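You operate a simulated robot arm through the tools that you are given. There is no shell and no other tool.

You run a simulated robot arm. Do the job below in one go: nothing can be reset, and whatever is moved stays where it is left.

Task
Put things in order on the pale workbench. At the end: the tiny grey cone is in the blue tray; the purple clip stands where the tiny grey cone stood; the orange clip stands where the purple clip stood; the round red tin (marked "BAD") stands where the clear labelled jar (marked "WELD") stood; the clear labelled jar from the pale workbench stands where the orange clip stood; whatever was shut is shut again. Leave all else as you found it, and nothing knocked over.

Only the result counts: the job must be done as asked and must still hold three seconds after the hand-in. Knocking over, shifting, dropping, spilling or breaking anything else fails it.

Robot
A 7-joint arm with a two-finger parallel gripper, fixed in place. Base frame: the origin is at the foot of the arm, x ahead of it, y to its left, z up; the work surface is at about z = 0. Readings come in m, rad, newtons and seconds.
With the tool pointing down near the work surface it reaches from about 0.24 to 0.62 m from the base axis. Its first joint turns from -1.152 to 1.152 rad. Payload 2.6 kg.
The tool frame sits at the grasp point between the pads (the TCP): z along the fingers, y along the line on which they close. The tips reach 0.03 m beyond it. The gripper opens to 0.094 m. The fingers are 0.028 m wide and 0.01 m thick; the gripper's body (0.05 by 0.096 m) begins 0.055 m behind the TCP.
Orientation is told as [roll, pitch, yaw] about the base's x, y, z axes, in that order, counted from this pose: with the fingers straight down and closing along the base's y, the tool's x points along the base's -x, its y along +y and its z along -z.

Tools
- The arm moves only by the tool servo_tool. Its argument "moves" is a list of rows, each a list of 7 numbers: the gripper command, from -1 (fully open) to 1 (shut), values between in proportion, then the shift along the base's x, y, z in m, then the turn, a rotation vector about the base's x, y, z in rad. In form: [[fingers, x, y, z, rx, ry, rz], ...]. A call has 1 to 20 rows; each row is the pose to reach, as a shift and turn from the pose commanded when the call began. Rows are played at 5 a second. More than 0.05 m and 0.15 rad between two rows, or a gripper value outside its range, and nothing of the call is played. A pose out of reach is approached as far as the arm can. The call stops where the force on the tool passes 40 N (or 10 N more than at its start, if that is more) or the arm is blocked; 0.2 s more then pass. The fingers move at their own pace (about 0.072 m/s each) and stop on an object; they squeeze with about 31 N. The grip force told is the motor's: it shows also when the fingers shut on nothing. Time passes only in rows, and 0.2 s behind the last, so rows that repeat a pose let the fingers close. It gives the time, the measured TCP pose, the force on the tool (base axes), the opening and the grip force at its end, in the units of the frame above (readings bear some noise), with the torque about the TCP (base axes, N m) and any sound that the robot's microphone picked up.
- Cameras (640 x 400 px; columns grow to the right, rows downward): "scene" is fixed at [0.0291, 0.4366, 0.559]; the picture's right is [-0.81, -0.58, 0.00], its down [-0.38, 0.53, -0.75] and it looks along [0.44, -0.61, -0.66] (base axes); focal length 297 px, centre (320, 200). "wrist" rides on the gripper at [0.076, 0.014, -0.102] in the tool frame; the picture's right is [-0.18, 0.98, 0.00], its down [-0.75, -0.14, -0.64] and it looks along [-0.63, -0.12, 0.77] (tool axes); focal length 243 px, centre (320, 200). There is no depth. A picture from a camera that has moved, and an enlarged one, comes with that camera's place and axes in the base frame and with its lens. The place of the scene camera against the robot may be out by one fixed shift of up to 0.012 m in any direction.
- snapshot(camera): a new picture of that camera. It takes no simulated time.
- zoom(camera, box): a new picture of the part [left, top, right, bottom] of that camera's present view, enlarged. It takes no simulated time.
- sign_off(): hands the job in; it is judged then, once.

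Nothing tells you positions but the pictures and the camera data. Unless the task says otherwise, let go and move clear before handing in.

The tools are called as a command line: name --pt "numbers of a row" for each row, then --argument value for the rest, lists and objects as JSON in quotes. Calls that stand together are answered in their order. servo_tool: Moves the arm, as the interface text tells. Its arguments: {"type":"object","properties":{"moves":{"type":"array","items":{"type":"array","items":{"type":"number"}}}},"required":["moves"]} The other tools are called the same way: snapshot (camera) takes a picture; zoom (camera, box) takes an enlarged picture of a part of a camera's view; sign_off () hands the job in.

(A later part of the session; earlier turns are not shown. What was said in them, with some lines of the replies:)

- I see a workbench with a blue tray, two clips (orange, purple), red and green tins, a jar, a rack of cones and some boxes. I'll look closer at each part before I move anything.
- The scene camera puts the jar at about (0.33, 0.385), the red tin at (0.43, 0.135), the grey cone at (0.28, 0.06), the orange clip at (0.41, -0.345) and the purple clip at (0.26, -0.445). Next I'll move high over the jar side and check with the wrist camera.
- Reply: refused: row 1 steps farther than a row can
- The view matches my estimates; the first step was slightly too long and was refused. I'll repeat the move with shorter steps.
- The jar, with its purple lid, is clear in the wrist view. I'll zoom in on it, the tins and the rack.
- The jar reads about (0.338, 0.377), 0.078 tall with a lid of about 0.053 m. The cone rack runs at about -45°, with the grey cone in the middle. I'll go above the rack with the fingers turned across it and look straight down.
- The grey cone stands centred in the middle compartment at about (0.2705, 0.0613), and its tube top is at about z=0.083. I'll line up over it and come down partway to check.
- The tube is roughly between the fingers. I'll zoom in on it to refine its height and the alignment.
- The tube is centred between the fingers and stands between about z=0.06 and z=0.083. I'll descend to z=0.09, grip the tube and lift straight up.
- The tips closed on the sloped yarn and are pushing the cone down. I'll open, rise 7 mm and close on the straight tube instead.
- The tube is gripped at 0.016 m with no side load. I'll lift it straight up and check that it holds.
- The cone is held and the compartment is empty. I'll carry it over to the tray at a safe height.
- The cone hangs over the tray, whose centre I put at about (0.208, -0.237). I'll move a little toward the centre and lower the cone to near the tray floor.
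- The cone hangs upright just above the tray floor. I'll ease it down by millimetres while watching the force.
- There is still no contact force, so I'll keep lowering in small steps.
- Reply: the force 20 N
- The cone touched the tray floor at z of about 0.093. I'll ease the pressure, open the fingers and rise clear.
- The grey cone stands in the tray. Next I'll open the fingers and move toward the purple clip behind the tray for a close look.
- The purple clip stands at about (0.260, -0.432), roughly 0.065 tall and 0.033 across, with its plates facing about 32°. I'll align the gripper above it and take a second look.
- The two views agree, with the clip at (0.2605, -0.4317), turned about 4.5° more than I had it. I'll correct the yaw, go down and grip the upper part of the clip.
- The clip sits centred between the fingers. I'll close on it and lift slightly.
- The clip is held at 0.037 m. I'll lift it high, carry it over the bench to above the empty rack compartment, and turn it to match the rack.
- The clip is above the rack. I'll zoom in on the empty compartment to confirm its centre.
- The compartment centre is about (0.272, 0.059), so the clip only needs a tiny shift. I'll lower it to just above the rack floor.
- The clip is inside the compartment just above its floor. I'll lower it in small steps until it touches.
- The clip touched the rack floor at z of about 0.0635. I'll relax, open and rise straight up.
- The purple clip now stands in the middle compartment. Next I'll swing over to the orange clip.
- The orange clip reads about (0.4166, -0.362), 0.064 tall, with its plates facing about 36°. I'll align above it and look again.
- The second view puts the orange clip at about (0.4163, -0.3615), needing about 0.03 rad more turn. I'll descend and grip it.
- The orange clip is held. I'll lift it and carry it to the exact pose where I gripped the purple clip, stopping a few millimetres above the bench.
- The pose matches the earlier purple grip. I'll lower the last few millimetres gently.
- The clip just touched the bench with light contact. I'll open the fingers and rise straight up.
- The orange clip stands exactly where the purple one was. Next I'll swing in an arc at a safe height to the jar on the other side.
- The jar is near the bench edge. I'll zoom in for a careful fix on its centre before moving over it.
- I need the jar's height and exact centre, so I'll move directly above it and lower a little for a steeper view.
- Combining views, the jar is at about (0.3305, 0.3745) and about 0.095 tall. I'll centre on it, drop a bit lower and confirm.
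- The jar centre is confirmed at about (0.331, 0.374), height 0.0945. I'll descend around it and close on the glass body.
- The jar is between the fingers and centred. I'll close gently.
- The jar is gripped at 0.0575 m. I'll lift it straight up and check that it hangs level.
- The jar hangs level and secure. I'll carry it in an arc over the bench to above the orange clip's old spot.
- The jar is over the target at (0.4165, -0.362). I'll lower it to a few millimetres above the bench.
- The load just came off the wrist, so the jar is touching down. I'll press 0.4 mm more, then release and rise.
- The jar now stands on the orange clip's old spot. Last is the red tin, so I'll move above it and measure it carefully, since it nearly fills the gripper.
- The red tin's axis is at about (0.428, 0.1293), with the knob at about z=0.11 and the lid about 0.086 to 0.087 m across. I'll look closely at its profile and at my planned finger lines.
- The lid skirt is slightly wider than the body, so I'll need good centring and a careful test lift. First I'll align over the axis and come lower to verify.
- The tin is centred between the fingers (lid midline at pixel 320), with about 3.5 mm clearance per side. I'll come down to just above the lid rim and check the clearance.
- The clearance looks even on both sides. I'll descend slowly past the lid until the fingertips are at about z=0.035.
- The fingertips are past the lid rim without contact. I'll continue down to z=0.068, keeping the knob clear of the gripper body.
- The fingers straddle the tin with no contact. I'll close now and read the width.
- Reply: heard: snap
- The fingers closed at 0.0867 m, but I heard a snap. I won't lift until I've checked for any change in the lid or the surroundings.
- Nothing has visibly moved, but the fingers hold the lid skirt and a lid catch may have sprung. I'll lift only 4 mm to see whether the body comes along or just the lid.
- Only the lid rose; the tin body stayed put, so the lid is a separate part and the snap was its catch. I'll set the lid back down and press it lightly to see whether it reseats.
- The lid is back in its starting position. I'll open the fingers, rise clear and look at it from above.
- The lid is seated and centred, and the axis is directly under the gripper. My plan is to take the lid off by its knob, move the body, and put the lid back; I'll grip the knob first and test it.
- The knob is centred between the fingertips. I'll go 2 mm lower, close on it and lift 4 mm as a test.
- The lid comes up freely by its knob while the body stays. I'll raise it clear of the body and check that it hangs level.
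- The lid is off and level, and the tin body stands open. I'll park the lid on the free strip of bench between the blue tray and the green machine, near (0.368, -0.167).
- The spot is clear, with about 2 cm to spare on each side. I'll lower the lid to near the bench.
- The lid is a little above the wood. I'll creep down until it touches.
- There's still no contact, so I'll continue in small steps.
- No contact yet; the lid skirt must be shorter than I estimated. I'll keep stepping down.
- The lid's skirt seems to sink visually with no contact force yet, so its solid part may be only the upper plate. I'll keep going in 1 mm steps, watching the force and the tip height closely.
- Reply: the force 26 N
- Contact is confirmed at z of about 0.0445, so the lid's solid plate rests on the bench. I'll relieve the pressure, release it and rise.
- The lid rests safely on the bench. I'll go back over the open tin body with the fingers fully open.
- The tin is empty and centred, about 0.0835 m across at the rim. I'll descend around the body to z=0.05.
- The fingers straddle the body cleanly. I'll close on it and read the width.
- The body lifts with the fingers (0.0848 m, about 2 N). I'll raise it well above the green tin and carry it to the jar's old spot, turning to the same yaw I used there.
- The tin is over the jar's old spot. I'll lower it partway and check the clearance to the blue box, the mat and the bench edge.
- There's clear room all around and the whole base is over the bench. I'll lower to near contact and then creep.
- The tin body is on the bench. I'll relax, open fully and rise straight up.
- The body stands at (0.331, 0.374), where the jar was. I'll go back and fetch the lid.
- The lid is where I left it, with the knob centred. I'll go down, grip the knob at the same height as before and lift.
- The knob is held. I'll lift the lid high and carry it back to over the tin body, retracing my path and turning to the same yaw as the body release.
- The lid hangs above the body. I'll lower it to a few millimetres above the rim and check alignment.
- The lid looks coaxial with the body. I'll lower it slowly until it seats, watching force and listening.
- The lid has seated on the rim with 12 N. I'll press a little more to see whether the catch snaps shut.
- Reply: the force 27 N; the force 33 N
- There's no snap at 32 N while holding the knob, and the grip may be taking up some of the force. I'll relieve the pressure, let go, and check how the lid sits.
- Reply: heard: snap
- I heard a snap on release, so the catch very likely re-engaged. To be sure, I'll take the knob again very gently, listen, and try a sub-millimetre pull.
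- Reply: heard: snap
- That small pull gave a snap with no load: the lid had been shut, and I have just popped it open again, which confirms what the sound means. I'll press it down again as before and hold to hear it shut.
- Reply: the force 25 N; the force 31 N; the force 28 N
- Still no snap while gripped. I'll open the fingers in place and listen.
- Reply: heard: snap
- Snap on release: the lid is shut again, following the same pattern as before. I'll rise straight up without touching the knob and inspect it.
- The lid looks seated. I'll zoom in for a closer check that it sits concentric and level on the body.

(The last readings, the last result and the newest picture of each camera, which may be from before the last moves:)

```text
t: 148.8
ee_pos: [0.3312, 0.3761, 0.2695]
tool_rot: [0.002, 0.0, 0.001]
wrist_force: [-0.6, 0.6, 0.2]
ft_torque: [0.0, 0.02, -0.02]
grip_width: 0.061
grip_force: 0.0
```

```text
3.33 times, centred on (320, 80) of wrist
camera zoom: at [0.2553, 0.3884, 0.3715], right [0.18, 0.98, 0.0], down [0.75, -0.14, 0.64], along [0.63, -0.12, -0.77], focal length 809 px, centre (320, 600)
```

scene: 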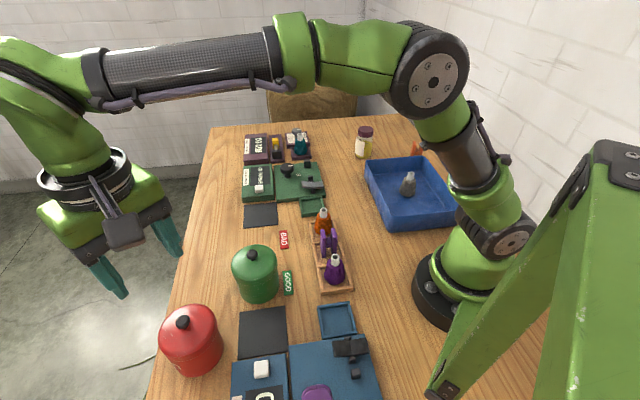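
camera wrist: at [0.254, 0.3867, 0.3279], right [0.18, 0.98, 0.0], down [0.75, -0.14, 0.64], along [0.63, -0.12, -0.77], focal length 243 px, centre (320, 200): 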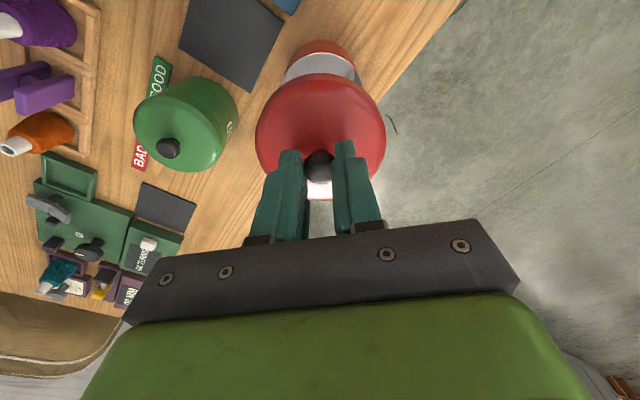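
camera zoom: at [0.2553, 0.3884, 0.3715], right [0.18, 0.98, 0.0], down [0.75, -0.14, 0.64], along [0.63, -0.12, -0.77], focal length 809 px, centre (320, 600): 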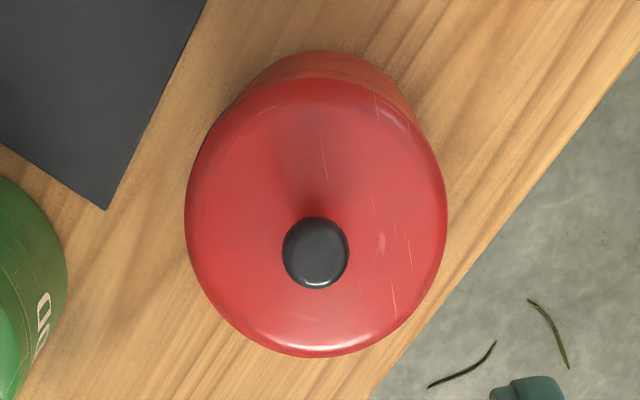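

The lid is level and concentric, and the tin stands at about (0.331, 0.373). I'll move the arm clear, back toward its starting pose, and check everything.

servo_tool --pt "-0.5 0.01 -0.03 0.005 0 0 0" --pt "-0.6 0.02 -0.07 0.005 0 0 0" --pt "-0.8 0.03 -0.11 0.005 0 0 0" --pt "-1 0.04 -0.15 0.005 0 0 0" --pt "-1 0.05 -0.19 0.005 0 0 0" --pt "-1 0.06 -0.23 0.005 0 0 0" --pt "-1 0.068 -0.27 0.005 0 0 0" --pt "-1 0.07 -0.305 0.005 0 0 0" --pt "-1 0.07 -0.305 0.005 0 0 0" --pt "-1 0.07 -0.305 0.005 0 0 0"

snapshot --camera "scene"

zoom --camera "scene" --box '[340, 110, 480, 240]'

zoom --camera "scene" --box '[220, 190, 380, 300]'

zoom --camera "scene" --box '[140, 290, 400, 400]'

snapshot --camera "wrist"

```text
t: 151.0
ee_pos: [0.4026, 0.07, 0.2767]
tool_rot: [-0.001, 0.0, 0.001]
wrist_force: [0.3, 0.5, -1.3]
ft_torque: [0.01, -0.01, -0.01]
grip_width: 0.0941
grip_force: 0.1
```

```text
taken
```

scene: 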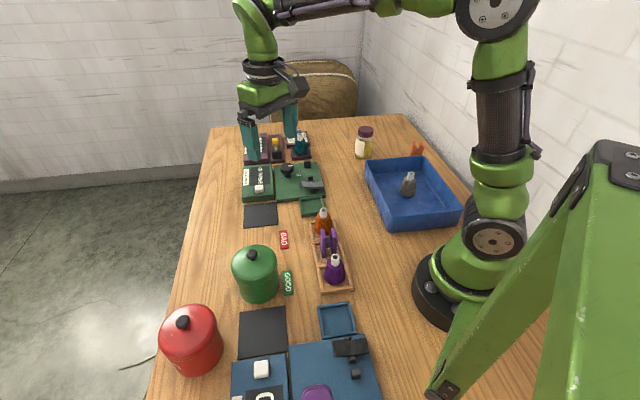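

```text
3.08 times, centred on (410, 175) of scene
camera zoom: at [0.0291, 0.4366, 0.559], right [-0.81, -0.58, 0.0], down [-0.38, 0.53, -0.75], along [0.44, -0.61, -0.66], focal length 915 px, centre (43, 277)
```

zoom: 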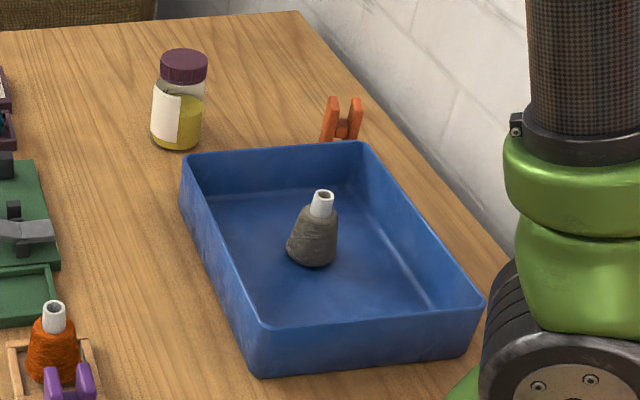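

```text
3.64 times, centred on (300, 245) of scene
camera zoom: at [0.0291, 0.4366, 0.559], right [-0.81, -0.58, 0.0], down [-0.38, 0.53, -0.75], along [0.44, -0.61, -0.66], focal length 1081 px, centre (393, 36)
```

zoom: 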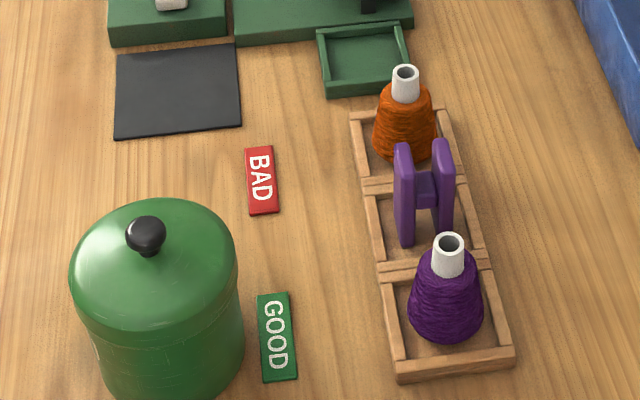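

```text
2.46 times, centred on (270, 345) of scene
camera zoom: at [0.0291, 0.4366, 0.559], right [-0.81, -0.58, 0.0], down [-0.38, 0.53, -0.75], along [0.44, -0.61, -0.66], focal length 732 px, centre (443, -157)
```

zoom: 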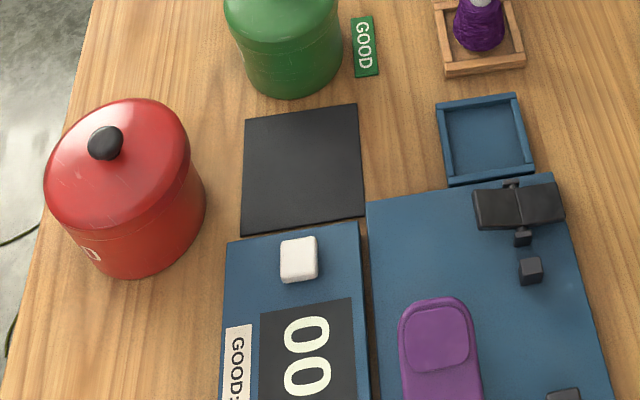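

```text
taken
camera wrist: at [0.3258, 0.0821, 0.378], right [0.18, 0.98, 0.0], down [0.75, -0.14, 0.64], along [0.63, -0.12, -0.77], focal length 243 px, centre (320, 200)
```

wrist: 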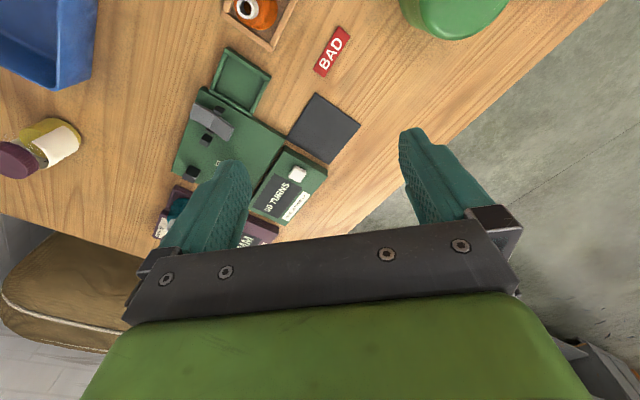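

Everything is in place:
- The grey cone stands in the blue tray.
- The purple clip stands in the rack's middle slot.
- The orange clip stands behind the tray, where the purple clip was.
- The jar stands on the orange clip's old spot.
- The red tin, lid snapped shut, stands where the jar was.

The arm is clear and nothing else has moved, so I'm handing in.

sign_off

```text
The job is handed in.
```

I handed the job in with everything in the final cameras' view looking as you asked. No score has come back, so I don't yet know how it was judged.

| Item | Where it is now |
|---|---|
| Tiny grey cone | Standing in the blue tray |
| Purple clip | Standing in the rack's middle slot, where the cone was |
| Orange clip | Where the purple clip stood |
| Clear labelled jar | Where the orange clip stood |
| Round red tin | Where the jar stood; the final picture suggests it could be up to about 4 mm off |

- **Red tin lid:** The tin's lid came loose when I first gripped it. I took it off, moved the empty tin, put the lid back and pressed it down. It snapped shut when I let go. An earlier snap of the same kind did mean shut: a slight pull popped the lid open again, so I pressed it shut once more before leaving.
- **Jar mark:** I never read "WELD" on the label. I moved the only jar I could see on the bench.
- **Everything else:** The green tin, signs, machines and other cones looked unmoved in the last pictures. The gripper was open and clear of everything at hand-in.
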